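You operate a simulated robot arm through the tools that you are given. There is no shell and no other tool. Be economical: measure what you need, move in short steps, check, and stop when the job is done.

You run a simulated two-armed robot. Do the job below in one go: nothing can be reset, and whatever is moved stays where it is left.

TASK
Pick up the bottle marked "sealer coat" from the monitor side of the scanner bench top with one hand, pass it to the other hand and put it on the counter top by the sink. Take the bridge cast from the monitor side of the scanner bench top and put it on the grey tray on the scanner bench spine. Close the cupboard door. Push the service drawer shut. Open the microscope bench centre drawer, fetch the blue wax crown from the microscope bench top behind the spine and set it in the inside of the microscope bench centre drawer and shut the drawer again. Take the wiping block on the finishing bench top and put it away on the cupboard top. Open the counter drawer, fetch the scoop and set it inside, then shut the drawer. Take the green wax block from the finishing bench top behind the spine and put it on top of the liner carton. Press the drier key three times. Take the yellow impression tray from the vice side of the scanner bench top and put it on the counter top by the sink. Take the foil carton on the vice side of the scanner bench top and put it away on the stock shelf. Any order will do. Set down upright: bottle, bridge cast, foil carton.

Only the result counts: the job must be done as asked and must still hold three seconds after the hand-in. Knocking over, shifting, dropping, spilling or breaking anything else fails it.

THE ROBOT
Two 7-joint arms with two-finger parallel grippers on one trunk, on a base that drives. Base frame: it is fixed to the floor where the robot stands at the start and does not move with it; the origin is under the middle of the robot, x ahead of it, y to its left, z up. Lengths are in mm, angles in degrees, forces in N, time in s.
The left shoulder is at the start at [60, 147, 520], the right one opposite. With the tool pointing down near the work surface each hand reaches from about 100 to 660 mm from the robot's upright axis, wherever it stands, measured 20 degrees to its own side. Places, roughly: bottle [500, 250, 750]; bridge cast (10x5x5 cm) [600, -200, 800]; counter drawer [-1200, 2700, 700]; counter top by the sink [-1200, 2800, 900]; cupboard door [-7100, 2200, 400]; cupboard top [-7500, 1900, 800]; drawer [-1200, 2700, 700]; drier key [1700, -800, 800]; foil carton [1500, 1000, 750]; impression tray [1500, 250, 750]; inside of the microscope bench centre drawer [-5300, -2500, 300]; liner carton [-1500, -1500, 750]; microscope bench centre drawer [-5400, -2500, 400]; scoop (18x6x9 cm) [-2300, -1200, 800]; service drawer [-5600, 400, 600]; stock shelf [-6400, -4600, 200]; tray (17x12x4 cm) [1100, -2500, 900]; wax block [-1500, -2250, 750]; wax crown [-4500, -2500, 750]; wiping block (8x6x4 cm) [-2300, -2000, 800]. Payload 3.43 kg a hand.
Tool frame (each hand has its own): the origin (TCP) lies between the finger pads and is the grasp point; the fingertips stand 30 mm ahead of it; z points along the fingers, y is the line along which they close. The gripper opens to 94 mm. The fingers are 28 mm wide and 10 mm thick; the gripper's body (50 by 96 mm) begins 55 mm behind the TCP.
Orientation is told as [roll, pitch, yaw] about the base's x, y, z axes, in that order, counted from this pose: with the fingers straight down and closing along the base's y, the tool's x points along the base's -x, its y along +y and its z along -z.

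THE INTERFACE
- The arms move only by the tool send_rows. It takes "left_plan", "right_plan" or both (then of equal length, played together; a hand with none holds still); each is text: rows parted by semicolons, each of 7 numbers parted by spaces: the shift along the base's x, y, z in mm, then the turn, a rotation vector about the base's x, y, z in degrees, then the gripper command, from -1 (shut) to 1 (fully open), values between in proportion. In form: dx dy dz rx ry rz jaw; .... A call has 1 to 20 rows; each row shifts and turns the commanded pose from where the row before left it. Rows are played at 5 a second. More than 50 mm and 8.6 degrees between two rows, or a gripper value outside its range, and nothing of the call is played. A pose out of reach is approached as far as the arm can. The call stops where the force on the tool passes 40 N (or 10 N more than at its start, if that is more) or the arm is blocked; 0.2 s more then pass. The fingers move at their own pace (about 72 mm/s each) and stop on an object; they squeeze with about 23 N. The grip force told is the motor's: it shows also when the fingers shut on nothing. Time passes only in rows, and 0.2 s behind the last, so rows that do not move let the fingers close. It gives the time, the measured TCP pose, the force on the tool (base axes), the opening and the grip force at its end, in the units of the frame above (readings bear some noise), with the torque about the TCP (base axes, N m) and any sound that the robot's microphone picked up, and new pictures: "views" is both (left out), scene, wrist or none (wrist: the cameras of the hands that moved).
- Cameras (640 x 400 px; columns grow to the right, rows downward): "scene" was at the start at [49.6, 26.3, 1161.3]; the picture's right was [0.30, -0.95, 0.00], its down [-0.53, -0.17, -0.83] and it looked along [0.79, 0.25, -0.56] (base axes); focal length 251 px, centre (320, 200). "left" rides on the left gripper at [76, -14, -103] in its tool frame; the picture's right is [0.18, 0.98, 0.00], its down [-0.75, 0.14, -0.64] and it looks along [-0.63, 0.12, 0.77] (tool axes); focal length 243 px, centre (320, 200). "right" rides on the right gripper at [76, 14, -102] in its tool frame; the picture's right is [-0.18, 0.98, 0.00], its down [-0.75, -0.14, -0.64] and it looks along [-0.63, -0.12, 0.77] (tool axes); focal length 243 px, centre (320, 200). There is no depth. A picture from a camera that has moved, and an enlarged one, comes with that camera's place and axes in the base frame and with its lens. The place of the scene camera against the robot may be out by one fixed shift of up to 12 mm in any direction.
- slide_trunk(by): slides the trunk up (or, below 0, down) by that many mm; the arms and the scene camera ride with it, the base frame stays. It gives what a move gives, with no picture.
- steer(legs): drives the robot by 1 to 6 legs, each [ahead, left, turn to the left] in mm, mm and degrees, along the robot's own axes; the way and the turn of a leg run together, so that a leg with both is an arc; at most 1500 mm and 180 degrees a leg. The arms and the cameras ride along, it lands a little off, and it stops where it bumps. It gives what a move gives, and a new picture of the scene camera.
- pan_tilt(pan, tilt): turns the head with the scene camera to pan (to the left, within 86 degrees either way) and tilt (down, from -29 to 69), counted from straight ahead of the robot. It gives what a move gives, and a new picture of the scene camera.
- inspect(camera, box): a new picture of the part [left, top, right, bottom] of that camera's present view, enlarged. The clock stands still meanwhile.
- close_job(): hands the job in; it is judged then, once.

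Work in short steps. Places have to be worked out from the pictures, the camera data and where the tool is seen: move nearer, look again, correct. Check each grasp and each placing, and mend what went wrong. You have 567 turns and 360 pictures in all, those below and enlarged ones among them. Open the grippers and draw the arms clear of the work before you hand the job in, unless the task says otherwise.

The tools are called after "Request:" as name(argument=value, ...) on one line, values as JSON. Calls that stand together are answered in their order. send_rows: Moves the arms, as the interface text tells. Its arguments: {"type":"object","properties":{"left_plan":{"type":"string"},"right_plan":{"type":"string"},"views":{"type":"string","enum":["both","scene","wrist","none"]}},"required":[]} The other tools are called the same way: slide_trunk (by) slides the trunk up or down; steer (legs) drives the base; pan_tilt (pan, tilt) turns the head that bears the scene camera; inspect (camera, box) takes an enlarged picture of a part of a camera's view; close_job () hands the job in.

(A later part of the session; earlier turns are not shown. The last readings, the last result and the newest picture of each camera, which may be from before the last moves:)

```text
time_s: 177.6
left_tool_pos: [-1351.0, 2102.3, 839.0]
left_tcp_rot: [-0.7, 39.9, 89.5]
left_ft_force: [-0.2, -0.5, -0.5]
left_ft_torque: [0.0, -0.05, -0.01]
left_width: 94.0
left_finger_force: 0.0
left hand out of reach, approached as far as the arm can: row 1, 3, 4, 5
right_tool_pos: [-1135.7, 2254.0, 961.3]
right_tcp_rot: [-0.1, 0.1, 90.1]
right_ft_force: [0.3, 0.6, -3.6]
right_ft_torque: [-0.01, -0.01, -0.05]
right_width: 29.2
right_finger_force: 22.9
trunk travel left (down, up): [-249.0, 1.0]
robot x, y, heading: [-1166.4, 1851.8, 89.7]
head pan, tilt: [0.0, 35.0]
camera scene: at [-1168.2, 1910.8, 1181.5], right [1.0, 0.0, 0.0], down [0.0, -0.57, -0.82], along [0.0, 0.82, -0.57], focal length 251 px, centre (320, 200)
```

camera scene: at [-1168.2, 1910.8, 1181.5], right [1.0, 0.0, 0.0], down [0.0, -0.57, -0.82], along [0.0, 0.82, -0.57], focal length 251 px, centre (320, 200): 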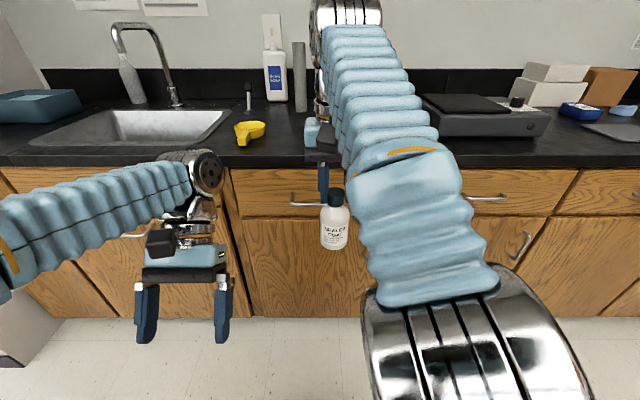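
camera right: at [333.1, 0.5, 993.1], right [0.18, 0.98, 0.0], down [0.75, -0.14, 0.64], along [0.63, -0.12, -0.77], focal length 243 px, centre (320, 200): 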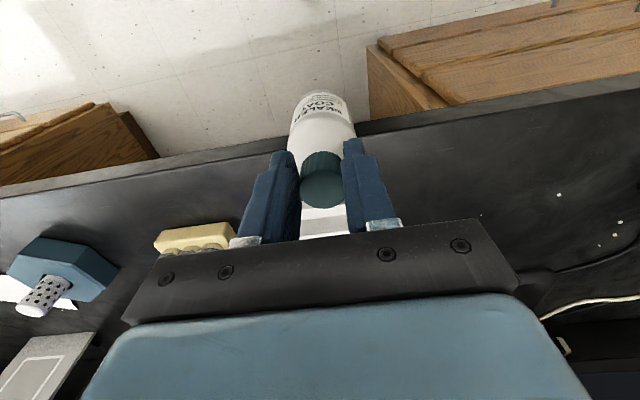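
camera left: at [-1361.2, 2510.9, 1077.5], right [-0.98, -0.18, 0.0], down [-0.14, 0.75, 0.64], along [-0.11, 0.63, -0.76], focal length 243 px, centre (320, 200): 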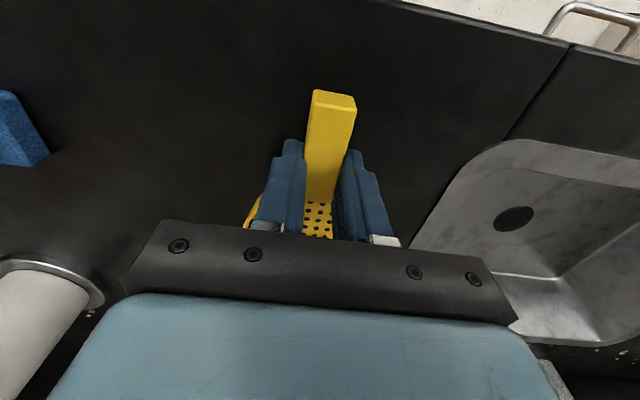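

I turned the left hand the wrong way (it points back). I rotate it about +x by 112° to a 72° forward tilt, moving it forward.

Request:
send_rows(left_plan="0 0 0 8 0 0 1; 0 0 0 8 0 0 1; 0 0 0 8 0 0 1; 0 0 0 8 0 0 1; 0 0 0 8 0 0 1; 2 6 0 8 0 0 1; 2 6 0 8 0 0 1; 2 6 0 8 0 0 1; 2 6 0 8 0 0 1; 2 6 0 8 0 0 1; 2 6 0 8 0 0 1; 2 6 0 8 0 0 1; 2 6 0 8 0 0 1; 2 6 0 8 0 0 1", views="both")

```text
time_s: 180.6
left_tool_pos: [-1325.1, 2165.6, 882.6]
left_tcp_rot: [0.9, -72.3, 88.8]
left_ft_force: [-1.0, -0.5, -0.4]
left_ft_torque: [-0.01, 0.04, 0.03]
left_width: 93.9
left_finger_force: 0.0
left hand out of reach, approached as far as the arm can: row 13, 14
right_tool_pos: [-1134.7, 2254.1, 962.0]
right_tcp_rot: [0.1, 0.1, 89.9]
right_ft_force: [-0.6, 0.5, -3.8]
right_ft_torque: [-0.04, -0.02, 0.0]
right_width: 29.5
right_finger_force: 22.6
trunk travel left (down, up): [-249.0, 1.0]
robot x, y, heading: [-1165.6, 1853.3, 89.7]
head pan, tilt: [0.0, 35.0]
camera scene: at [-1167.7, 1910.7, 1181.5], right [1.0, 0.0, 0.0], down [0.0, -0.57, -0.82], along [0.0, 0.82, -0.57], focal length 251 px, centre (320, 200)
camera left: at [-1313.9, 2044.4, 840.6], right [-0.98, -0.05, -0.17], down [-0.14, -0.38, 0.91], along [-0.11, 0.92, 0.37], focal length 243 px, centre (320, 200)
```

scene: 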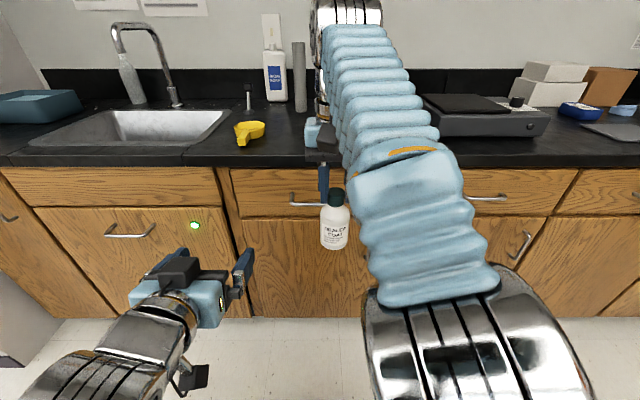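
left: 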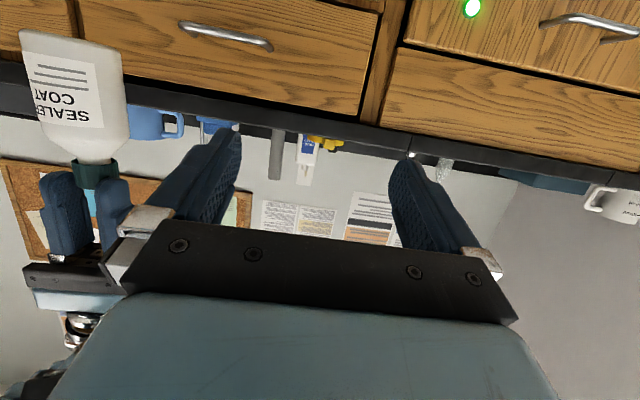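

The left view shows bottle base near z≈834. I move the left hand sideways behind the bottle, lower to z≈862.

Request:
send_rows(left_plan="38 0 -4 0 0 0 1; 38 0 -4 0 0 0 1; 38 0 -4 0 0 0 1; 38 0 -4 0 0 0 1; 38 0 -5 0 0 0 1; 0 0 0 0 0 0 1", views="wrist")

```text
time_s: 181.8
left_tool_pos: [-1225.2, 2163.7, 869.5]
left_tcp_rot: [-27.4, -68.6, 123.1]
left_ft_force: [0.2, -0.5, 0.2]
left_ft_torque: [0.04, 0.01, 0.01]
left_width: 94.2
left_finger_force: 0.0
right_tool_pos: [-1135.8, 2254.8, 961.7]
right_tcp_rot: [-0.2, 0.1, 90.0]
right_ft_force: [0.5, -0.6, -3.4]
right_ft_torque: [-0.02, -0.01, 0.02]
right_width: 29.4
right_finger_force: 22.8
trunk travel left (down, up): [-249.0, 1.0]
robot x, y, heading: [-1161.3, 1855.5, 90.0]
head pan, tilt: [0.0, 35.0]
stopped in row 5 (left hand): the arm was blocked; the commanded pose is now the measured one
camera left: at [-1191.3, 2044.5, 834.2], right [-0.92, -0.18, -0.34], down [-0.25, -0.39, 0.89], along [-0.29, 0.9, 0.32], focal length 243 px, centre (320, 200)
```

left: 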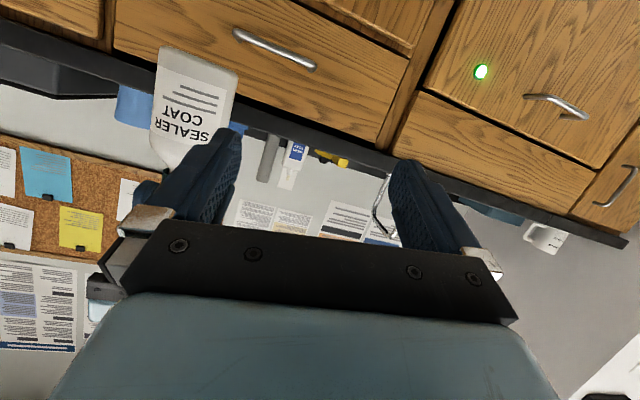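

The left arm got blocked near the torso. I back it off, restore its orientation, and lower both hands to the relative posture that worked earlier.

Request:
send_rows(left_plan="-30 0 0 0 0 0 1; -30 0 -10 -0.3 5 -3.65 1; 0 10 -15 -0.3 5 -3.65 1; 0 10 -15 0 0 0 1; 0 10 -12 0 0 0 1", right_plan="0 8 -10 0 0 0 -1; 0 8 -10 0 0 0 -1; 0 8 -10 0 0 0 -1; 0 8 -10 0 0 0 -1; 0 8 -6 0 0 0 -1", views="both")

```text
time_s: 183.0
left_tool_pos: [-1272.8, 2204.1, 850.4]
left_tcp_rot: [1.5, -71.0, 88.5]
left_ft_force: [-0.1, -1.4, 0.1]
left_ft_torque: [0.01, 0.02, 0.0]
left_width: 93.9
left_finger_force: 0.0
left hand out of reach, approached as far as the arm can: row 2, 3, 4, 5
right_tool_pos: [-1134.9, 2293.9, 914.5]
right_tcp_rot: [0.0, 0.1, 89.9]
right_ft_force: [0.5, -0.3, -3.7]
right_ft_torque: [-0.08, -0.01, 0.02]
right_width: 29.2
right_finger_force: 23.1
trunk travel left (down, up): [-249.0, 1.0]
robot x, y, heading: [-1163.0, 1854.9, 90.3]
head pan, tilt: [0.0, 35.0]
camera scene: at [-1167.6, 1910.6, 1181.5], right [1.0, 0.0, 0.0], down [0.0, -0.57, -0.82], along [0.0, 0.82, -0.57], focal length 251 px, centre (320, 200)
camera right: at [-1149.6, 2217.6, 1017.6], right [-0.98, 0.19, 0.0], down [0.14, 0.75, 0.64], along [0.12, 0.63, -0.77], focal length 243 px, centre (320, 200)
camera left: at [-1260.8, 2082.0, 811.0], right [-0.98, -0.06, -0.17], down [-0.13, -0.36, 0.92], along [-0.11, 0.93, 0.35], focal length 243 px, centre (320, 200)
```

scene: 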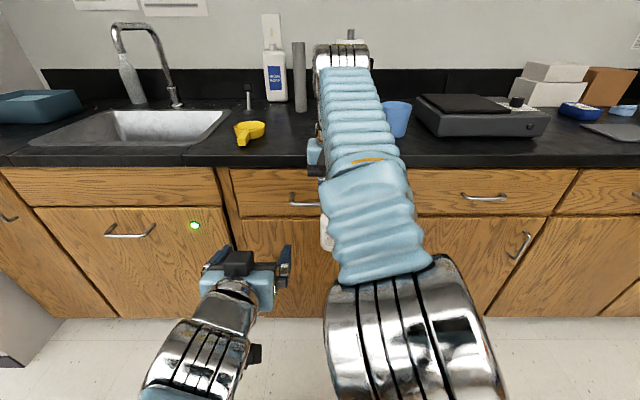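
right: 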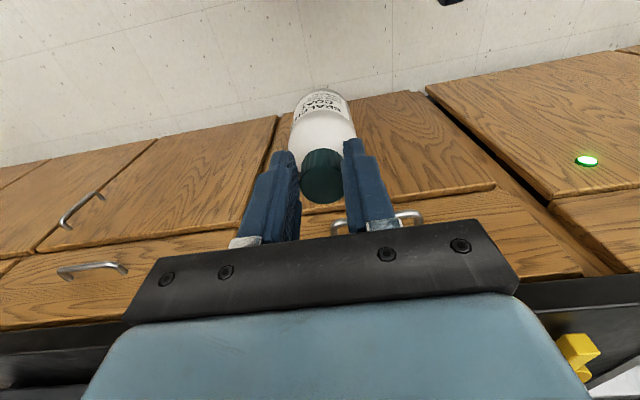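
left: 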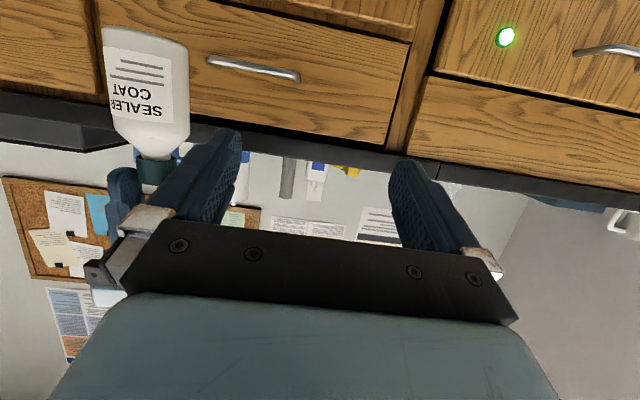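

The right elbow has drifted inward and crowds the left arm. I move the right hand out to the right to see whether the elbow swings out.

Request:
send_rows(right_plan="40 -10 0 0 0 0 -1; 40 -20 0 0 0 0 -1; 40 -25 0 0 0 0 -1; 40 -25 0 0 0 0 -1; 40 -25 0 0 0 0 -1; 40 -25 0 0 0 0 -1; 20 0 0 0 0 0 -1", views="scene")

```text
time_s: 184.6
left_tool_pos: [-1274.3, 2203.7, 850.2]
left_tcp_rot: [1.4, -71.0, 88.6]
left_ft_force: [-1.0, -0.2, -0.3]
left_ft_torque: [-0.01, -0.01, 0.0]
left_width: 93.9
left_finger_force: 0.1
right_tool_pos: [-874.3, 2163.5, 918.1]
right_tcp_rot: [-0.1, 0.1, 90.0]
right_ft_force: [0.7, -0.2, -4.0]
right_ft_torque: [-0.01, -0.01, 0.0]
right_width: 29.3
right_finger_force: 22.5
trunk travel left (down, up): [-249.0, 1.0]
robot x, y, heading: [-1163.0, 1853.7, 89.7]
head pan, tilt: [0.0, 35.0]
camera scene: at [-1167.6, 1910.6, 1181.5], right [1.0, 0.0, 0.0], down [0.0, -0.57, -0.82], along [0.0, 0.82, -0.57], focal length 251 px, centre (320, 200)
```

scene: 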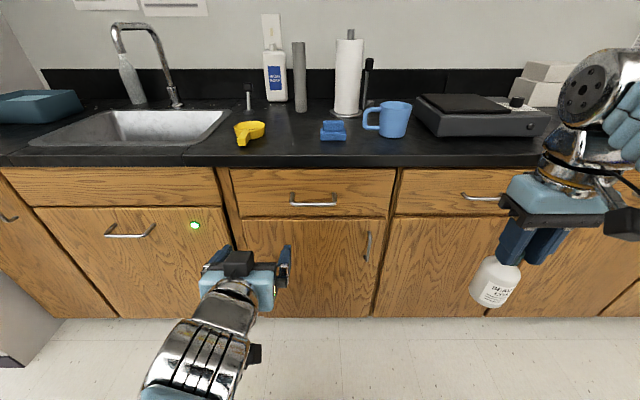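

The elbow swung out. Now I bring the left hand to the centre first; the right will then bring the bottle into its jaws from ahead.

Request:
send_rows(left_plan="20 6 -7 0 0 0 1; 20 6 -7 0 0 0 1; 20 6 -7 0 0 0 1; 20 6 -7 0 0 0 1; 20 6 -7 0 0 0 1; 0 0 0 0 0 0 1", views="scene")

```text
time_s: 185.7
left_tool_pos: [-1235.4, 2221.1, 842.7]
left_tcp_rot: [-25.7, -70.6, 118.8]
left_ft_force: [0.6, 0.1, -0.7]
left_ft_torque: [-0.02, -0.01, 0.01]
left_width: 94.0
left_finger_force: 0.0
right_tool_pos: [-874.3, 2162.0, 919.1]
right_tcp_rot: [0.0, 0.1, 89.9]
right_ft_force: [-1.0, -0.5, -3.3]
right_ft_torque: [-0.07, 0.0, 0.0]
right_width: 29.3
right_finger_force: 22.9
trunk travel left (down, up): [-249.0, 1.0]
robot x, y, heading: [-1162.0, 1854.5, 90.0]
head pan, tilt: [0.0, 35.0]
stopped in row 5 (left hand): the arm was blocked; the commanded pose is now the measured one
camera scene: at [-1167.5, 1910.7, 1181.5], right [1.0, 0.0, 0.0], down [0.0, -0.57, -0.82], along [0.0, 0.82, -0.57], focal length 251 px, centre (320, 200)
```

scene: 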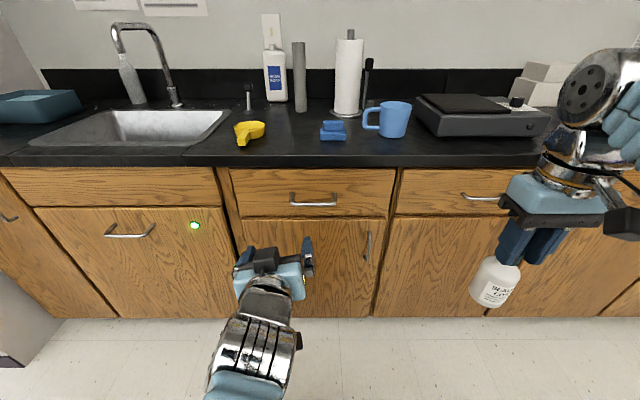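

That is the left arm's own awkward posture. I return it to an upright pose out to the left to reset its elbow.

Request:
send_rows(left_plan="-20 0 0 -0.3 4.5 -3.2 1; -20 0 10 -0.3 4.5 -3.2 1; -20 -5 12 -8 0 0 1; -20 -5 12 -8 0 0 1; -20 -8 12 -8 0 0 1; -20 -8 12 -8 0 0 1; -20 -8 12 -8 0 0 1; -20 -8 12 -8 0 0 1; -20 -8 12 -8 0 0 1; -15 -8 12 -8 0 0 1; -15 -8 12 -7 0 0 1", views="scene")

```text
time_s: 188.1
left_tool_pos: [-1446.4, 2155.8, 959.7]
left_tcp_rot: [-1.6, -1.1, 88.6]
left_ft_force: [0.2, -0.4, -0.7]
left_ft_torque: [0.01, 0.03, 0.01]
left_width: 93.8
left_finger_force: 0.0
right_tool_pos: [-874.4, 2163.5, 918.2]
right_tcp_rot: [0.0, 0.1, 89.9]
right_ft_force: [0.0, 0.2, -3.3]
right_ft_torque: [-0.07, 0.01, 0.06]
right_width: 29.3
right_finger_force: 22.6
trunk travel left (down, up): [-249.0, 1.0]
robot x, y, heading: [-1160.0, 1852.4, 89.8]
head pan, tilt: [0.0, 35.0]
camera scene: at [-1167.5, 1910.6, 1181.5], right [1.0, 0.0, 0.0], down [0.0, -0.57, -0.82], along [0.0, 0.82, -0.57], focal length 251 px, centre (320, 200)
```

scene: 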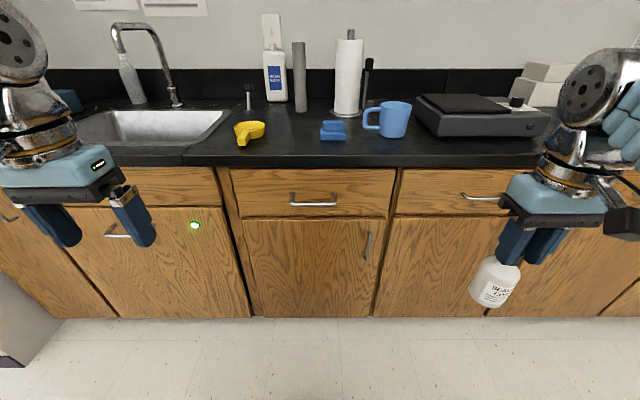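

Now I repeat the sequence that worked at the first hand-over: out ahead first, then tilt forward while lowering.

Request:
send_rows(left_plan="28 34 2 0 0 0.3 1; 28 34 2 0 0 0.3 1; 28 34 2 0 0 0.3 1; 27 34 2 0 0 0.3 1; 6 0 -17 8 0 0 1; 6 0 -17 8 0 0 1; 6 0 -17 8 0 0 1; 6 0 -17 8 0 0 1; 6 0 -17 8 0 0 1; 6 0 -17 8 0 0 1; 6 0 -17 8 0 0 1; 6 0 -17 8 0 0 1; 6 0 -14 8 0 0 1", views="scene")

```text
time_s: 190.9
left_tool_pos: [-1279.5, 2291.6, 820.3]
left_tcp_rot: [-0.9, -73.1, 89.3]
left_ft_force: [-0.2, -0.3, 0.7]
left_ft_torque: [0.03, 0.02, 0.06]
left_width: 94.1
left_finger_force: 0.0
right_tool_pos: [-873.7, 2163.7, 919.5]
right_tcp_rot: [0.0, 0.1, 89.8]
right_ft_force: [0.3, 0.0, -4.3]
right_ft_torque: [-0.05, -0.02, 0.01]
right_width: 29.0
right_finger_force: 22.6
trunk travel left (down, up): [-249.0, 1.0]
robot x, y, heading: [-1164.8, 1852.4, 89.7]
head pan, tilt: [0.0, 35.0]
camera scene: at [-1167.4, 1910.5, 1181.5], right [1.0, 0.0, 0.0], down [0.0, -0.57, -0.82], along [0.0, 0.82, -0.57], focal length 251 px, centre (320, 200)
```

scene: 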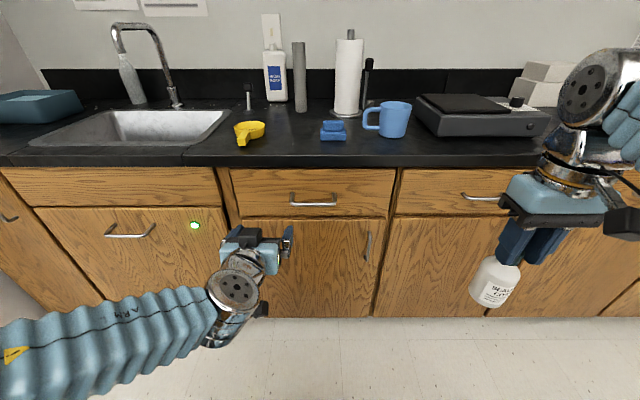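

Good posture. I move the left hand to the centre, slightly back.

Request:
send_rows(left_plan="23 -17 0 0 0 0 1; 23 -17 0 0 0 0 1; 23 -17 0 0 0 0 1; 23 -17 0 0 0 0 1; 23 -17 0 0 0 0 1; 0 0 0 0 0 0 1", views="scene")

```text
time_s: 192.3
left_tool_pos: [-1164.1, 2205.0, 818.5]
left_tcp_rot: [-0.7, -73.2, 89.2]
left_ft_force: [0.2, 0.7, -0.4]
left_ft_torque: [-0.03, -0.02, 0.05]
left_width: 93.7
left_finger_force: 0.2
right_tool_pos: [-874.1, 2162.4, 918.9]
right_tcp_rot: [0.0, 0.1, 89.9]
right_ft_force: [-0.3, 0.6, -4.3]
right_ft_torque: [-0.03, -0.03, 0.01]
right_width: 29.3
right_finger_force: 22.9
trunk travel left (down, up): [-249.0, 1.0]
robot x, y, heading: [-1164.8, 1851.3, 89.9]
head pan, tilt: [0.0, 35.0]
camera scene: at [-1167.4, 1910.7, 1181.5], right [1.0, 0.0, 0.0], down [0.0, -0.57, -0.82], along [0.0, 0.82, -0.57], focal length 251 px, centre (320, 200)
```

scene: 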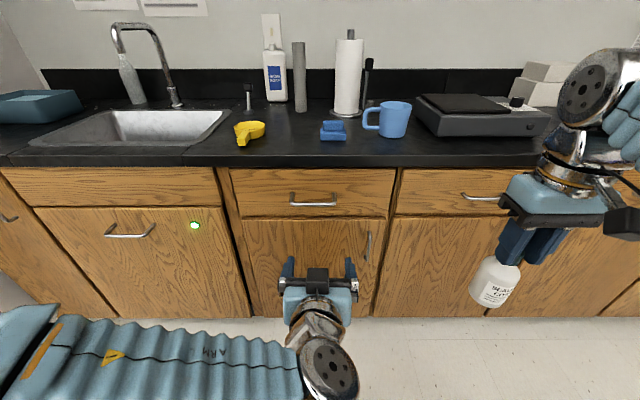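

Now the right hand brings the bottle around to a spot just ahead of the left jaws.

Request:
send_rows(right_plan="-5 40 0 0 0 0 -1; -5 40 0 0 0 0 -1; -15 40 0 0 0 0 -1; -30 30 0 0 0 0 -1; -40 8 0 0 0 0 -1; -40 0 0 0 0 0 -1; -40 0 0 0 0 0 -1; -40 0 0 0 0 0 -1; -40 0 0 0 0 0 -1; -30 0 0 0 0 0 -1", views="scene")

Request:
send_rows(left_plan="0 0 0 0 0 0 1", views="wrist")

```text
time_s: 194.5
left_tool_pos: [-1163.7, 2204.7, 817.8]
left_tcp_rot: [-0.9, -73.2, 89.2]
left_ft_force: [-0.6, 0.3, -0.7]
left_ft_torque: [0.01, -0.03, 0.01]
left_width: 94.1
left_finger_force: 0.1
right_tool_pos: [-1158.3, 2320.0, 918.5]
right_tcp_rot: [0.0, 0.0, 89.9]
right_ft_force: [0.6, 0.2, -3.3]
right_ft_torque: [-0.04, 0.01, 0.01]
right_width: 29.7
right_finger_force: 23.5
trunk travel left (down, up): [-249.0, 1.0]
robot x, y, heading: [-1161.1, 1852.8, 89.8]
head pan, tilt: [0.0, 35.0]
camera scene: at [-1167.5, 1910.7, 1181.5], right [1.0, 0.0, 0.0], down [0.0, -0.57, -0.82], along [0.0, 0.82, -0.57], focal length 251 px, centre (320, 200)
```

scene: 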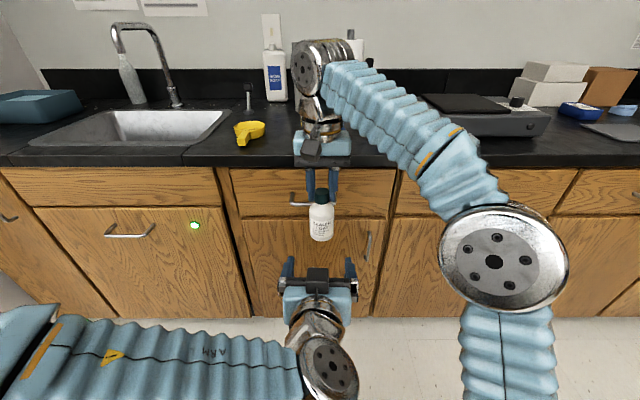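

```text
time_s: 194.9
left_tool_pos: [-1163.6, 2204.2, 817.2]
left_tcp_rot: [-0.9, -73.1, 89.3]
left_ft_force: [0.2, 0.2, 0.8]
left_ft_torque: [0.0, 0.01, 0.0]
left_width: 94.1
left_finger_force: 0.1
right_tool_pos: [-1157.3, 2320.3, 918.4]
right_tcp_rot: [0.0, 0.1, 89.9]
right_ft_force: [0.2, 0.5, -3.3]
right_ft_torque: [-0.05, -0.01, 0.0]
right_width: 29.5
right_finger_force: 22.8
trunk travel left (down, up): [-249.0, 1.0]
robot x, y, heading: [-1163.3, 1855.3, 89.7]
head pan, tilt: [0.0, 35.0]
camera left: at [-1154.5, 2083.1, 775.0], right [-0.98, -0.03, -0.18], down [-0.16, -0.39, 0.91], along [-0.09, 0.92, 0.38], focal length 243 px, centre (320, 200)
```

left: 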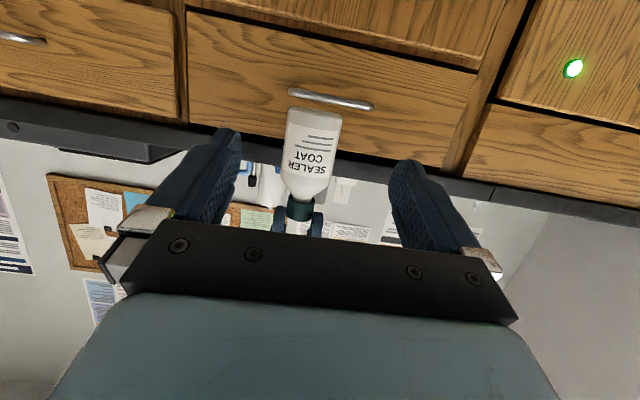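

Aligned. The left hand advances around the lower bottle body and closes.

Request:
send_rows(left_plan="1 29 0 0 0 0 1; 1 29 0 0 0 0 1; 2 29 -1 0 0 0 1; 2 29 -1 0 0 0 1; 0 0 0 0 0 0 1", views="wrist")

```text
time_s: 196.1
left_tool_pos: [-1159.5, 2321.8, 819.8]
left_tcp_rot: [-0.9, -73.2, 89.3]
left_ft_force: [0.2, 0.3, -0.2]
left_ft_torque: [0.02, 0.02, 0.0]
left_width: 93.9
left_finger_force: 0.1
right_tool_pos: [-1157.8, 2319.3, 918.3]
right_tcp_rot: [0.0, 0.1, 89.9]
right_ft_force: [-0.1, 0.9, -3.3]
right_ft_torque: [-0.04, 0.02, 0.02]
right_width: 29.2
right_finger_force: 23.0
trunk travel left (down, up): [-249.0, 1.0]
robot x, y, heading: [-1161.2, 1853.1, 90.0]
head pan, tilt: [0.0, 35.0]
camera left: at [-1150.1, 2200.2, 776.1], right [-0.98, -0.03, -0.18], down [-0.16, -0.39, 0.91], along [-0.09, 0.92, 0.38], focal length 243 px, centre (320, 200)
```

left: 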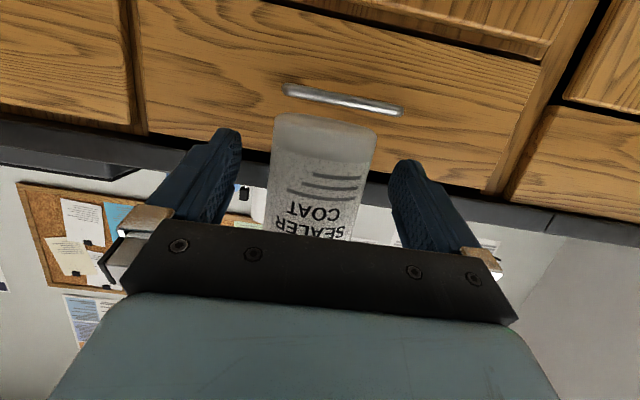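

Good fit. Close the left hand.

Request:
send_rows(left_plan="0 0 -2 0 0 0 -1; 0 0 0 0 0 0 -1; 0 0 0 0 0 0 -1; 0 0 0 0 0 0 -1; 0 0 0 0 0 0 -1", views="none")

```text
time_s: 197.3
left_tool_pos: [-1157.9, 2320.6, 818.1]
left_tcp_rot: [-0.9, -73.2, 89.2]
left_ft_force: [6.9, 1.1, 0.9]
left_ft_torque: [-0.03, 0.25, -0.05]
left_width: 55.8
left_finger_force: 22.9
right_tool_pos: [-1157.5, 2319.5, 918.6]
right_tcp_rot: [0.0, 0.1, 90.0]
right_ft_force: [-6.1, -1.2, -4.9]
right_ft_torque: [-0.14, 0.41, 0.05]
right_width: 28.9
right_finger_force: 22.9
trunk travel left (down, up): [-249.0, 1.0]
robot x, y, heading: [-1163.4, 1851.4, 89.8]
head pan, tilt: [0.0, 35.0]
```

Held by both (left 55.8 mm). The right hand opens, descends 45 mm and regrips on the body.

Request:
send_rows(right_plan="0 0 0 0 0 0 1; 0 0 0 0 0 0 1; 0 0 0 0 0 0 1; 0 0 -12 0 0 0 1; 0 0 -12 0 0 0 1; 0 0 -12 0 0 0 1; 0 0 -9 0 0 0 1; 0 0 0 0 0 0 1", left_plan="0 0 0 0 0 0 -1; 0 0 0 0 0 0 -1; 0 0 0 0 0 0 -1; 0 0 0 0 0 0 -1; 0 0 0 0 0 0 -1; 0 0 0 0 0 0 -1; 0 0 0 0 0 0 -1; 0 0 0 0 0 0 -1", views="both")

```text
time_s: 199.1
left_tool_pos: [-1158.2, 2322.3, 816.1]
left_tcp_rot: [-0.9, -73.2, 89.3]
left_ft_force: [0.9, 0.6, 0.4]
left_ft_torque: [-0.05, 0.01, -0.02]
left_width: 55.6
left_finger_force: 22.4
right_tool_pos: [-1159.7, 2321.2, 873.3]
right_tcp_rot: [0.0, 0.0, 89.8]
right_ft_force: [-0.7, 0.0, -1.3]
right_ft_torque: [0.01, 0.0, 0.01]
right_width: 94.0
right_finger_force: 0.1
trunk travel left (down, up): [-249.0, 1.0]
robot x, y, heading: [-1164.0, 1851.2, 89.7]
head pan, tilt: [0.0, 35.0]
camera scene: at [-1167.6, 1910.8, 1181.5], right [1.0, 0.0, 0.0], down [0.0, -0.57, -0.82], along [0.0, 0.82, -0.57], focal length 251 px, centre (320, 200)
camera right: at [-1173.2, 2244.9, 975.2], right [-0.98, 0.19, 0.0], down [0.14, 0.75, 0.64], along [0.12, 0.63, -0.77], focal length 243 px, centre (320, 200)
camera left: at [-1149.7, 2200.2, 773.5], right [-0.98, -0.03, -0.18], down [-0.16, -0.39, 0.91], along [-0.09, 0.92, 0.38], focal length 243 px, centre (320, 200)
```

scene: 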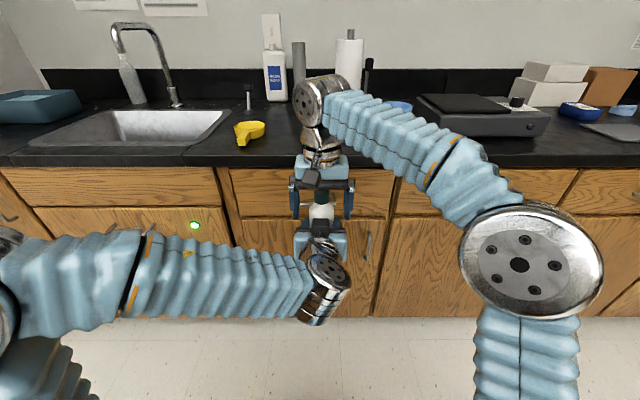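
right: 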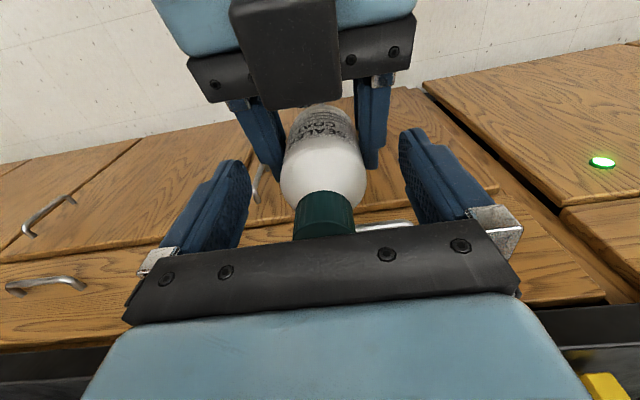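
left: 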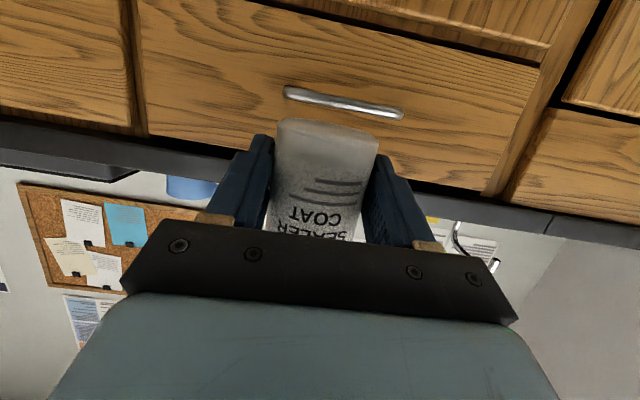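

Bottle stays in the left grip. The right hand closes on the upper body.

Request:
send_rows(right_plan="0 0 0 0 0 0 -1; 0 0 0 0 0 0 -1; 0 0 0 0 0 0 -1; 0 0 0 0 0 0 -1; 0 0 0 0 0 0 -1", left_plan="0 0 0 0 0 0 -1; 0 0 0 0 0 0 -1; 0 0 0 0 0 0 -1; 0 0 0 0 0 0 -1; 0 0 0 0 0 0 -1", views="wrist")

```text
time_s: 200.3
left_tool_pos: [-1158.9, 2321.7, 816.3]
left_tcp_rot: [-1.0, -73.1, 89.3]
left_ft_force: [-1.0, -1.6, 0.5]
left_ft_torque: [-0.07, -0.02, 0.08]
left_width: 55.5
left_finger_force: 23.2
right_tool_pos: [-1159.3, 2321.0, 872.7]
right_tcp_rot: [0.0, 0.1, 89.9]
right_ft_force: [1.1, 0.8, 0.3]
right_ft_torque: [0.05, 0.03, -0.08]
right_width: 53.8
right_finger_force: 23.0
trunk travel left (down, up): [-249.0, 1.0]
robot x, y, heading: [-1160.4, 1853.6, 89.8]
head pan, tilt: [0.0, 35.0]
camera right: at [-1173.3, 2244.9, 975.2], right [-0.98, 0.19, 0.0], down [0.14, 0.75, 0.64], along [0.12, 0.63, -0.77], focal length 243 px, centre (320, 200)
camera left: at [-1149.8, 2200.2, 773.5], right [-0.98, -0.03, -0.18], down [-0.16, -0.39, 0.91], along [-0.09, 0.92, 0.38], focal length 243 px, centre (320, 200)
```

right: 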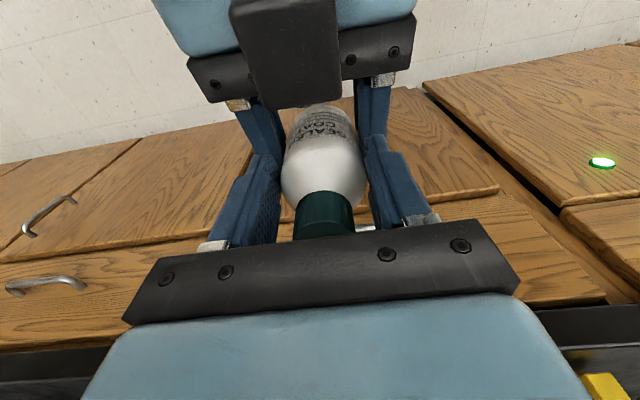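
left: 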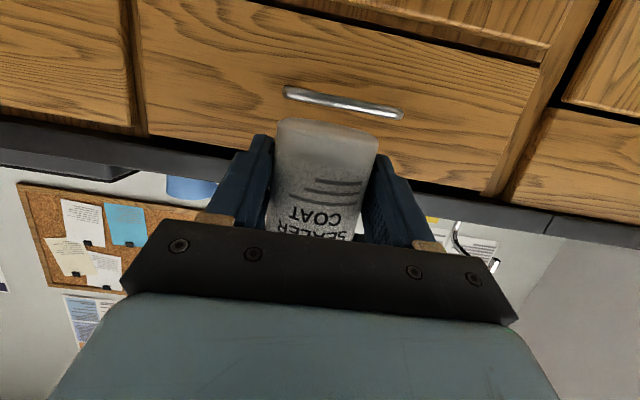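

Right holds at 53.8 mm. The left opens and backs off.

Request:
send_rows(left_plan="0 0 0 0 0 0 1; 0 0 0 0 0 0 1; 0 0 0 0 0 0 1; 0 -30 -3 0 0 0 1; 0 -30 -3 0 0 0 1; 0 -30 -3 0 0 0 1; 0 -20 0 0 0 0 1", right_plan="0 0 0 0 0 0 -1; 0 0 0 0 0 0 -1; 0 0 0 0 0 0 -1; 0 0 0 0 0 0 -1; 0 0 0 0 0 0 -1; 0 0 0 0 0 0 -1; 0 0 0 0 0 0 -1", views="wrist")

```text
time_s: 201.9
left_tool_pos: [-1157.8, 2213.7, 803.5]
left_tcp_rot: [-1.0, -73.1, 89.5]
left_ft_force: [-0.1, -0.6, 0.4]
left_ft_torque: [0.03, -0.04, 0.0]
left_width: 93.8
left_finger_force: 0.1
right_tool_pos: [-1159.3, 2320.9, 872.2]
right_tcp_rot: [-0.1, 0.1, 89.9]
right_ft_force: [-0.5, 0.1, -0.5]
right_ft_torque: [-0.06, -0.01, -0.01]
right_width: 53.5
right_finger_force: 22.7
trunk travel left (down, up): [-249.0, 1.0]
robot x, y, heading: [-1163.2, 1851.2, 90.0]
head pan, tilt: [0.0, 35.0]
camera right: at [-1173.3, 2244.8, 975.2], right [-0.98, 0.19, 0.0], down [0.14, 0.75, 0.64], along [0.12, 0.63, -0.77], focal length 243 px, centre (320, 200)
camera left: at [-1148.7, 2091.6, 761.5], right [-0.98, -0.03, -0.18], down [-0.16, -0.39, 0.91], along [-0.09, 0.92, 0.38], focal length 243 px, centre (320, 200)
```

right: 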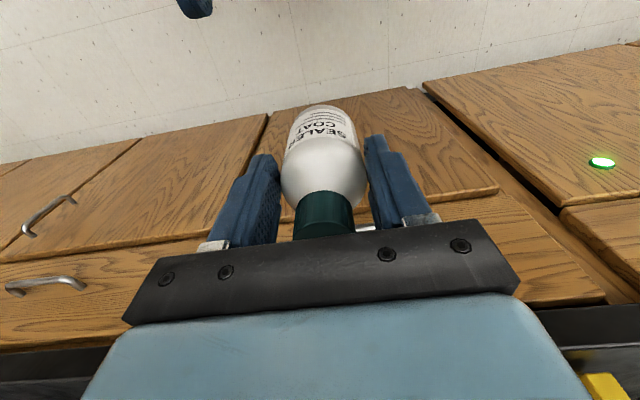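
left: 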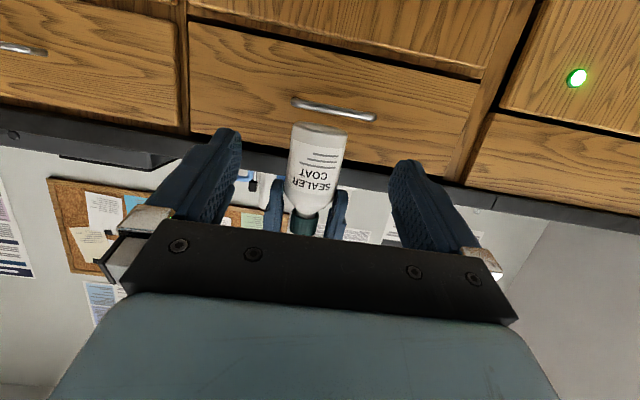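

The bottle is securely in the right hand. I return the left hand to its upright pose at the left and lift the right to z≈985.

Request:
send_rows(left_plan="-40 0 0 0 0 0 1; -40 0 0 0 0 0 1; -40 5 5 0 0 0 1; -30 10 15 -8 0 0 1; -20 10 15 -8 0 0 1; -15 5 15 -8 0 0 1; -15 0 15 -8 0 0 1; -15 0 15 -8 0 0 1; -15 0 15 -8 0 0 1; -15 0 15 -8 0 0 1; -15 -10 15 -8 0 0 1; -10 -10 15 -8 0 0 1", right_plan="0 0 10 0 0 0 -1; 0 0 10 0 0 0 -1; 0 0 10 0 0 0 -1; 15 -5 10 0 0 0 -1; 15 -5 10 0 0 0 -1; 15 -5 10 0 0 0 -1; 15 -5 10 0 0 0 -1; 15 -5 10 0 0 0 -1; 15 -5 10 0 0 0 -1; 15 -5 10 0 0 0 -1; 15 -5 8 0 0 0 -1; 15 -5 5 0 0 0 -1", views="scene")

```text
time_s: 204.5
left_tool_pos: [-1410.3, 2238.3, 973.8]
left_tcp_rot: [-1.5, -1.2, 89.8]
left_ft_force: [0.8, 0.5, -0.3]
left_ft_torque: [0.04, -0.02, -0.04]
left_width: 93.9
left_finger_force: 0.1
left hand out of reach, approached as far as the arm can: row 2, 3
right_tool_pos: [-1026.5, 2275.3, 987.7]
right_tcp_rot: [0.1, -0.1, 90.1]
right_ft_force: [0.1, 0.3, -4.3]
right_ft_torque: [-0.07, -0.03, 0.03]
right_width: 53.3
right_finger_force: 22.6
trunk travel left (down, up): [-249.0, 1.0]
robot x, y, heading: [-1161.7, 1853.8, 90.0]
head pan, tilt: [0.0, 35.0]
camera scene: at [-1167.8, 1910.6, 1181.5], right [1.0, 0.0, 0.0], down [0.0, -0.57, -0.82], along [0.0, 0.82, -0.57], focal length 251 px, centre (320, 200)
```

scene: 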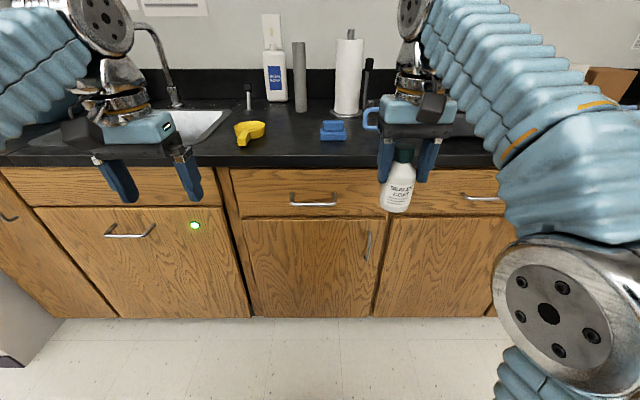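

Bottle base now ≈10 mm above counter level. I draw the left hand back (away from the faucet) and shift the robot left 228 mm.

Request:
send_rows(left_plan="10 -30 0 0 0 0 1; 10 -30 0 0 0 0 1; 10 -30 0 0 0 0 1; 0 -20 0 0 0 0 1", views="none")

Request:
steer(legs=[[120, 228, 0]])

```text
time_s: 205.5
left_tool_pos: [-1380.3, 2131.2, 975.3]
left_tcp_rot: [-1.5, -1.2, 89.8]
left_ft_force: [0.4, -0.3, 0.2]
left_ft_torque: [-0.04, -0.02, 0.02]
left_width: 94.0
left_finger_force: 0.1
right_tool_pos: [-1025.1, 2275.9, 987.3]
right_tcp_rot: [0.0, 0.0, 89.8]
right_ft_force: [-0.1, 0.0, -3.9]
right_ft_torque: [-0.04, 0.0, -0.01]
right_width: 53.6
right_finger_force: 23.0
trunk travel left (down, up): [-249.0, 1.0]
robot x, y, heading: [-1164.2, 1849.1, 89.6]
head pan, tilt: [0.0, 35.0]
```

```text
time_s: 207.4
left_tool_pos: [-1607.6, 2253.6, 976.0]
left_tcp_rot: [-1.6, -1.2, 89.8]
left_ft_force: [-0.5, 1.5, 0.3]
left_ft_torque: [0.03, 0.02, 0.0]
left_width: 94.2
left_finger_force: 0.1
right_tool_pos: [-1252.8, 2398.3, 987.6]
right_tcp_rot: [0.1, -0.1, 89.9]
right_ft_force: [0.5, 0.2, -4.3]
right_ft_torque: [-0.02, -0.02, -0.03]
right_width: 53.9
right_finger_force: 22.9
trunk travel left (down, up): [-249.0, 1.0]
robot x, y, heading: [-1386.6, 1976.9, 90.3]
head pan, tilt: [0.0, 35.0]
camera scene: at [-1394.4, 2033.3, 1181.5], right [1.0, 0.0, 0.0], down [0.0, -0.57, -0.82], along [0.0, 0.82, -0.57], focal length 251 px, centre (320, 200)
```

scene: 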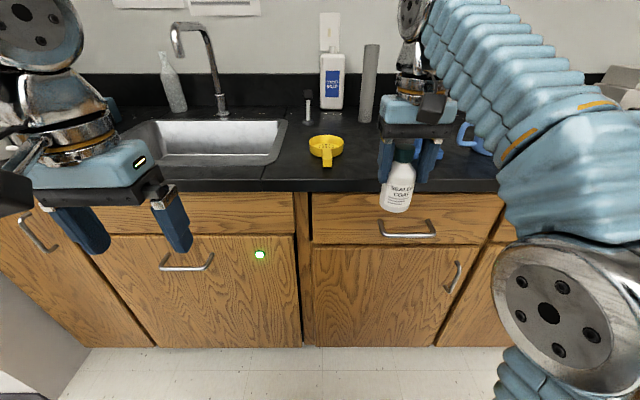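

I raise the bottle a bit more and drive forward in two steps.

Request:
send_rows(right_plan="0 -20 6 0 0 0 -1", views="none")

Request:
steer(legs=[[90, 0, 0]])

Request:
inspect(camera="scene", box=[330, 130, 490, 250])

```text
time_s: 207.8
left_tool_pos: [-1608.9, 2254.2, 976.7]
left_tcp_rot: [-1.7, -1.2, 89.8]
left_ft_force: [-0.3, 0.8, 0.1]
left_ft_torque: [-0.04, -0.01, -0.01]
left_width: 93.9
left_finger_force: 0.2
right_tool_pos: [-1253.2, 2378.9, 991.4]
right_tcp_rot: [0.0, -0.1, 89.9]
right_ft_force: [0.2, 0.8, -3.1]
right_ft_torque: [-0.03, -0.02, -0.01]
right_width: 53.6
right_finger_force: 23.0
trunk travel left (down, up): [-249.0, 1.0]
robot x, y, heading: [-1388.1, 1972.2, 89.9]
head pan, tilt: [0.0, 35.0]
```

```text
time_s: 208.9
left_tool_pos: [-1607.6, 2342.7, 975.8]
left_tcp_rot: [-1.6, -1.2, 89.9]
left_ft_force: [0.6, -0.5, 0.5]
left_ft_torque: [-0.01, 0.02, 0.01]
left_width: 94.0
left_finger_force: 0.1
right_tool_pos: [-1253.4, 2468.9, 993.3]
right_tcp_rot: [0.0, -0.1, 89.9]
right_ft_force: [-0.9, -0.1, -2.4]
right_ft_torque: [-0.03, -0.01, 0.01]
right_width: 53.6
right_finger_force: 23.3
trunk travel left (down, up): [-249.0, 1.0]
robot x, y, heading: [-1387.8, 2062.8, 90.2]
head pan, tilt: [0.0, 35.0]
camera scene: at [-1394.5, 2122.4, 1181.5], right [1.0, 0.0, 0.0], down [0.0, -0.57, -0.82], along [0.0, 0.82, -0.57], focal length 251 px, centre (320, 200)
```

scene: 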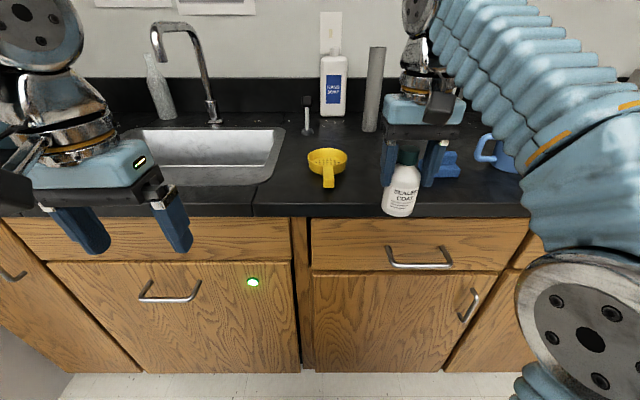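

```text
3.33 times, centred on (410, 190) of scene
camera zoom: at [-1394.5, 2122.4, 1181.5], right [1.0, 0.0, 0.0], down [0.0, -0.57, -0.82], along [0.0, 0.82, -0.57], focal length 837 px, centre (20, 233)
```

zoom: 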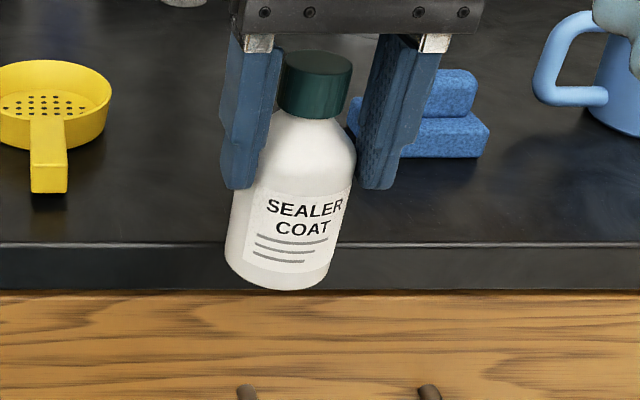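

The bottle's base is above counter level. I drive 125 mm more.

Request:
steer(legs=[[125, 0, 0]])

Request:
inspect(camera="scene", box=[310, 110, 510, 260])

```text
time_s: 210.2
left_tool_pos: [-1607.9, 2470.4, 975.4]
left_tcp_rot: [-1.5, -1.1, 90.1]
left_ft_force: [0.0, 0.1, -0.5]
left_ft_torque: [0.0, 0.01, 0.01]
left_width: 94.1
left_finger_force: 0.0
right_tool_pos: [-1253.6, 2596.8, 992.2]
right_tcp_rot: [0.0, 0.0, 90.1]
right_ft_force: [-0.1, 0.3, -3.2]
right_ft_torque: [-0.03, 0.0, -0.03]
right_width: 53.7
right_finger_force: 23.0
trunk travel left (down, up): [-249.0, 1.0]
robot x, y, heading: [-1392.1, 2192.8, 90.0]
head pan, tilt: [0.0, 35.0]
camera scene: at [-1394.7, 2249.7, 1181.5], right [1.0, 0.0, 0.0], down [0.0, -0.57, -0.82], along [0.0, 0.82, -0.57], focal length 251 px, centre (320, 200)
```

scene: 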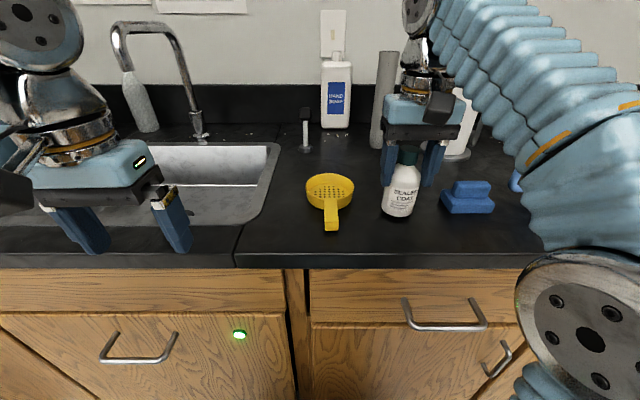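

```text
2.67 times, centred on (410, 185) of scene
camera zoom: at [-1394.7, 2249.7, 1181.5], right [1.0, 0.0, 0.0], down [0.0, -0.57, -0.82], along [0.0, 0.82, -0.57], focal length 670 px, centre (80, 240)
```

zoom: 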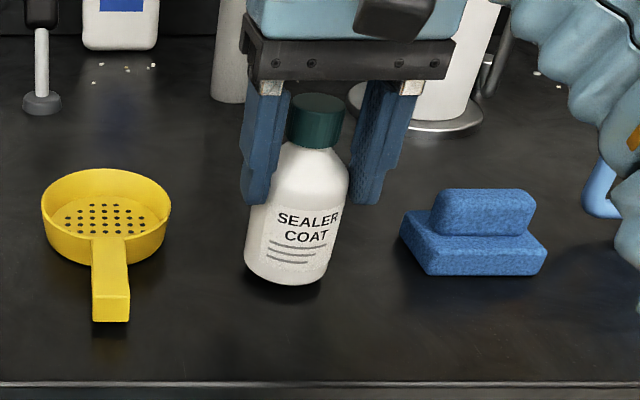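

The bottle hangs over a free spot between tray and sponge. I lower it gently.

Request:
send_rows(right_plan="0 0 -5 0 0 0 -1; 0 0 -4 0 0 0 -1; 0 0 -3 0 0 0 -1; 0 0 -2 0 0 0 -1; 0 0 -2 0 0 0 -1", views="none")

```text
time_s: 211.3
left_tool_pos: [-1608.5, 2468.8, 975.8]
left_tcp_rot: [-1.5, -1.3, 90.0]
left_ft_force: [0.4, -0.4, -0.3]
left_ft_torque: [0.01, -0.01, -0.01]
left_width: 93.8
left_finger_force: 0.2
right_tool_pos: [-1254.1, 2594.6, 977.5]
right_tcp_rot: [-0.1, -0.1, 90.0]
right_ft_force: [2.8, 1.2, 24.7]
right_ft_torque: [0.36, -0.01, -0.06]
right_width: 53.5
right_finger_force: 22.8
trunk travel left (down, up): [-249.0, 1.0]
robot x, y, heading: [-1390.4, 2189.0, 90.0]
head pan, tilt: [0.0, 35.0]
```

Contact at z≈978, as expected. I ease up 1 mm, open and rise straight up.

Request:
send_rows(right_plan="0 0 1 0 0 0 -1; 0 0 0 0 0 0 0.5; 0 0 0 0 0 0 1; 0 0 0 0 0 0 1; 0 0 5 0 0 0 1; 0 0 8 0 0 0 1", views="scene")

```text
time_s: 212.8
left_tool_pos: [-1609.3, 2468.8, 976.4]
left_tcp_rot: [-1.6, -1.3, 90.1]
left_ft_force: [-0.5, 0.9, -0.2]
left_ft_torque: [0.03, 0.02, 0.01]
left_width: 94.1
left_finger_force: 0.2
right_tool_pos: [-1255.0, 2596.2, 991.3]
right_tcp_rot: [0.0, -0.2, 90.1]
right_ft_force: [0.6, -0.6, 0.1]
right_ft_torque: [0.0, 0.02, 0.02]
right_width: 94.0
right_finger_force: 0.1
trunk travel left (down, up): [-249.0, 1.0]
robot x, y, heading: [-1386.0, 2191.2, 90.2]
head pan, tilt: [0.0, 35.0]
camera scene: at [-1394.7, 2249.7, 1181.5], right [1.0, 0.0, 0.0], down [0.0, -0.57, -0.82], along [0.0, 0.82, -0.57], focal length 251 px, centre (320, 200)
```

scene: 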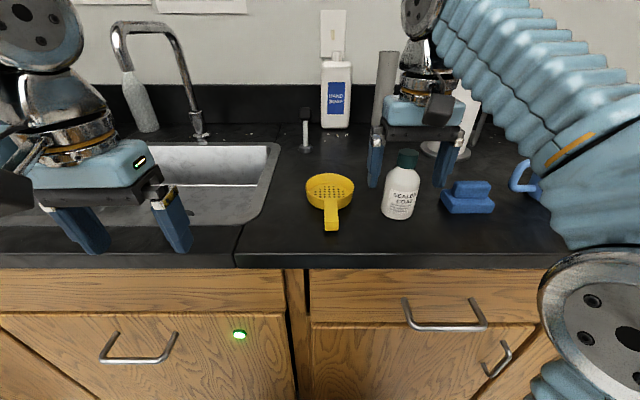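

The bottle stands upright. I draw the open hand straight back along -y (fingers either side), then drive back.

Request:
send_rows(right_plan="0 -25 0 0 0 0 1; 0 -30 0 0 0 0 1; 0 -30 0 0 0 0 1; 0 -30 0 0 0 0 1", views="none")

Request:
steer(legs=[[-280, 0, 0]])

```text
time_s: 213.8
left_tool_pos: [-1608.0, 2469.8, 975.7]
left_tcp_rot: [-1.6, -1.2, 90.0]
left_ft_force: [0.4, 0.2, -1.2]
left_ft_torque: [0.02, 0.02, -0.01]
left_width: 93.9
left_finger_force: 0.1
right_tool_pos: [-1253.7, 2507.5, 990.6]
right_tcp_rot: [0.0, -0.3, 90.0]
right_ft_force: [0.6, 0.0, -0.2]
right_ft_torque: [-0.01, 0.03, -0.02]
right_width: 94.0
right_finger_force: 0.0
right hand out of reach, approached as far as the arm can: row 4
trunk travel left (down, up): [-249.0, 1.0]
robot x, y, heading: [-1387.1, 2191.3, 90.0]
head pan, tilt: [0.0, 35.0]
```

```text
time_s: 215.7
left_tool_pos: [-1608.8, 2184.5, 975.9]
left_tcp_rot: [-1.8, -1.2, 90.7]
left_ft_force: [-0.8, 0.0, -0.2]
left_ft_torque: [-0.01, 0.0, 0.06]
left_width: 93.9
left_finger_force: 0.0
right_tool_pos: [-1255.2, 2225.6, 989.5]
right_tcp_rot: [0.0, -0.3, 90.6]
right_ft_force: [-0.6, 0.5, 0.8]
right_ft_torque: [0.0, 0.0, 0.02]
right_width: 94.0
right_finger_force: 0.1
trunk travel left (down, up): [-249.0, 1.0]
robot x, y, heading: [-1389.4, 1907.4, 90.9]
head pan, tilt: [0.0, 35.0]
camera scene: at [-1393.4, 1965.6, 1181.5], right [1.0, 0.01, 0.0], down [0.01, -0.57, -0.82], along [-0.01, 0.82, -0.57], focal length 251 px, centre (320, 200)
```

scene: 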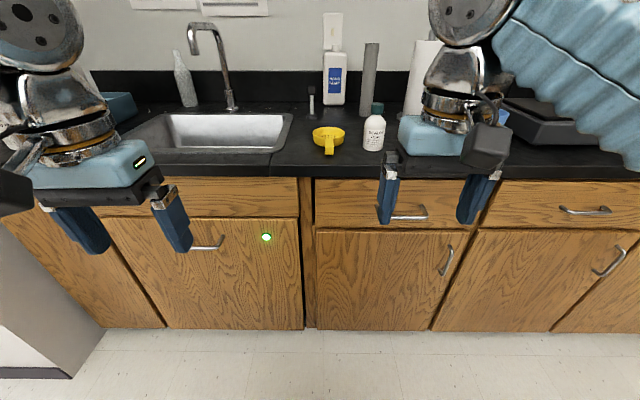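

Bottle and yellow tray are both in place. Next I open the counter drawer: its handle is at about (-1180,2468,771). I turn the right hand by 90° yaw, preparing a forward-pointing grip that closes vertically.

Request:
send_rows(right_plan="0 8 -8 0 0 8.2 1; 0 8 -8 0 0 8.2 1; 0 8 -8 0 0 8.2 1; 0 8 -8 0 0 8.2 1; 0 8 -8 0 0 8.2 1; 0 8 -8 0 0 8.2 1; 0 8 -8 0 0 8.2 1; 0 8 -8 0 0 8.2 1; 0 8 -8 0 0 8.2 1; 0 8 -8 0 0 8.2 1; 0 8 -8 0 0 8 1", views="none")

```text
time_s: 218.1
left_tool_pos: [-1608.5, 2183.5, 975.0]
left_tcp_rot: [-1.6, -1.2, 90.6]
left_ft_force: [0.1, -0.4, 0.5]
left_ft_torque: [0.0, -0.03, 0.0]
left_width: 94.0
left_finger_force: 0.1
right_tool_pos: [-1255.5, 2313.5, 903.1]
right_tcp_rot: [0.0, -0.3, -179.2]
right_ft_force: [1.1, 0.0, -0.5]
right_ft_torque: [-0.01, 0.02, 0.0]
right_width: 94.1
right_finger_force: 0.1
trunk travel left (down, up): [-249.0, 1.0]
robot x, y, heading: [-1389.7, 1907.8, 90.7]
head pan, tilt: [0.0, 35.0]
```

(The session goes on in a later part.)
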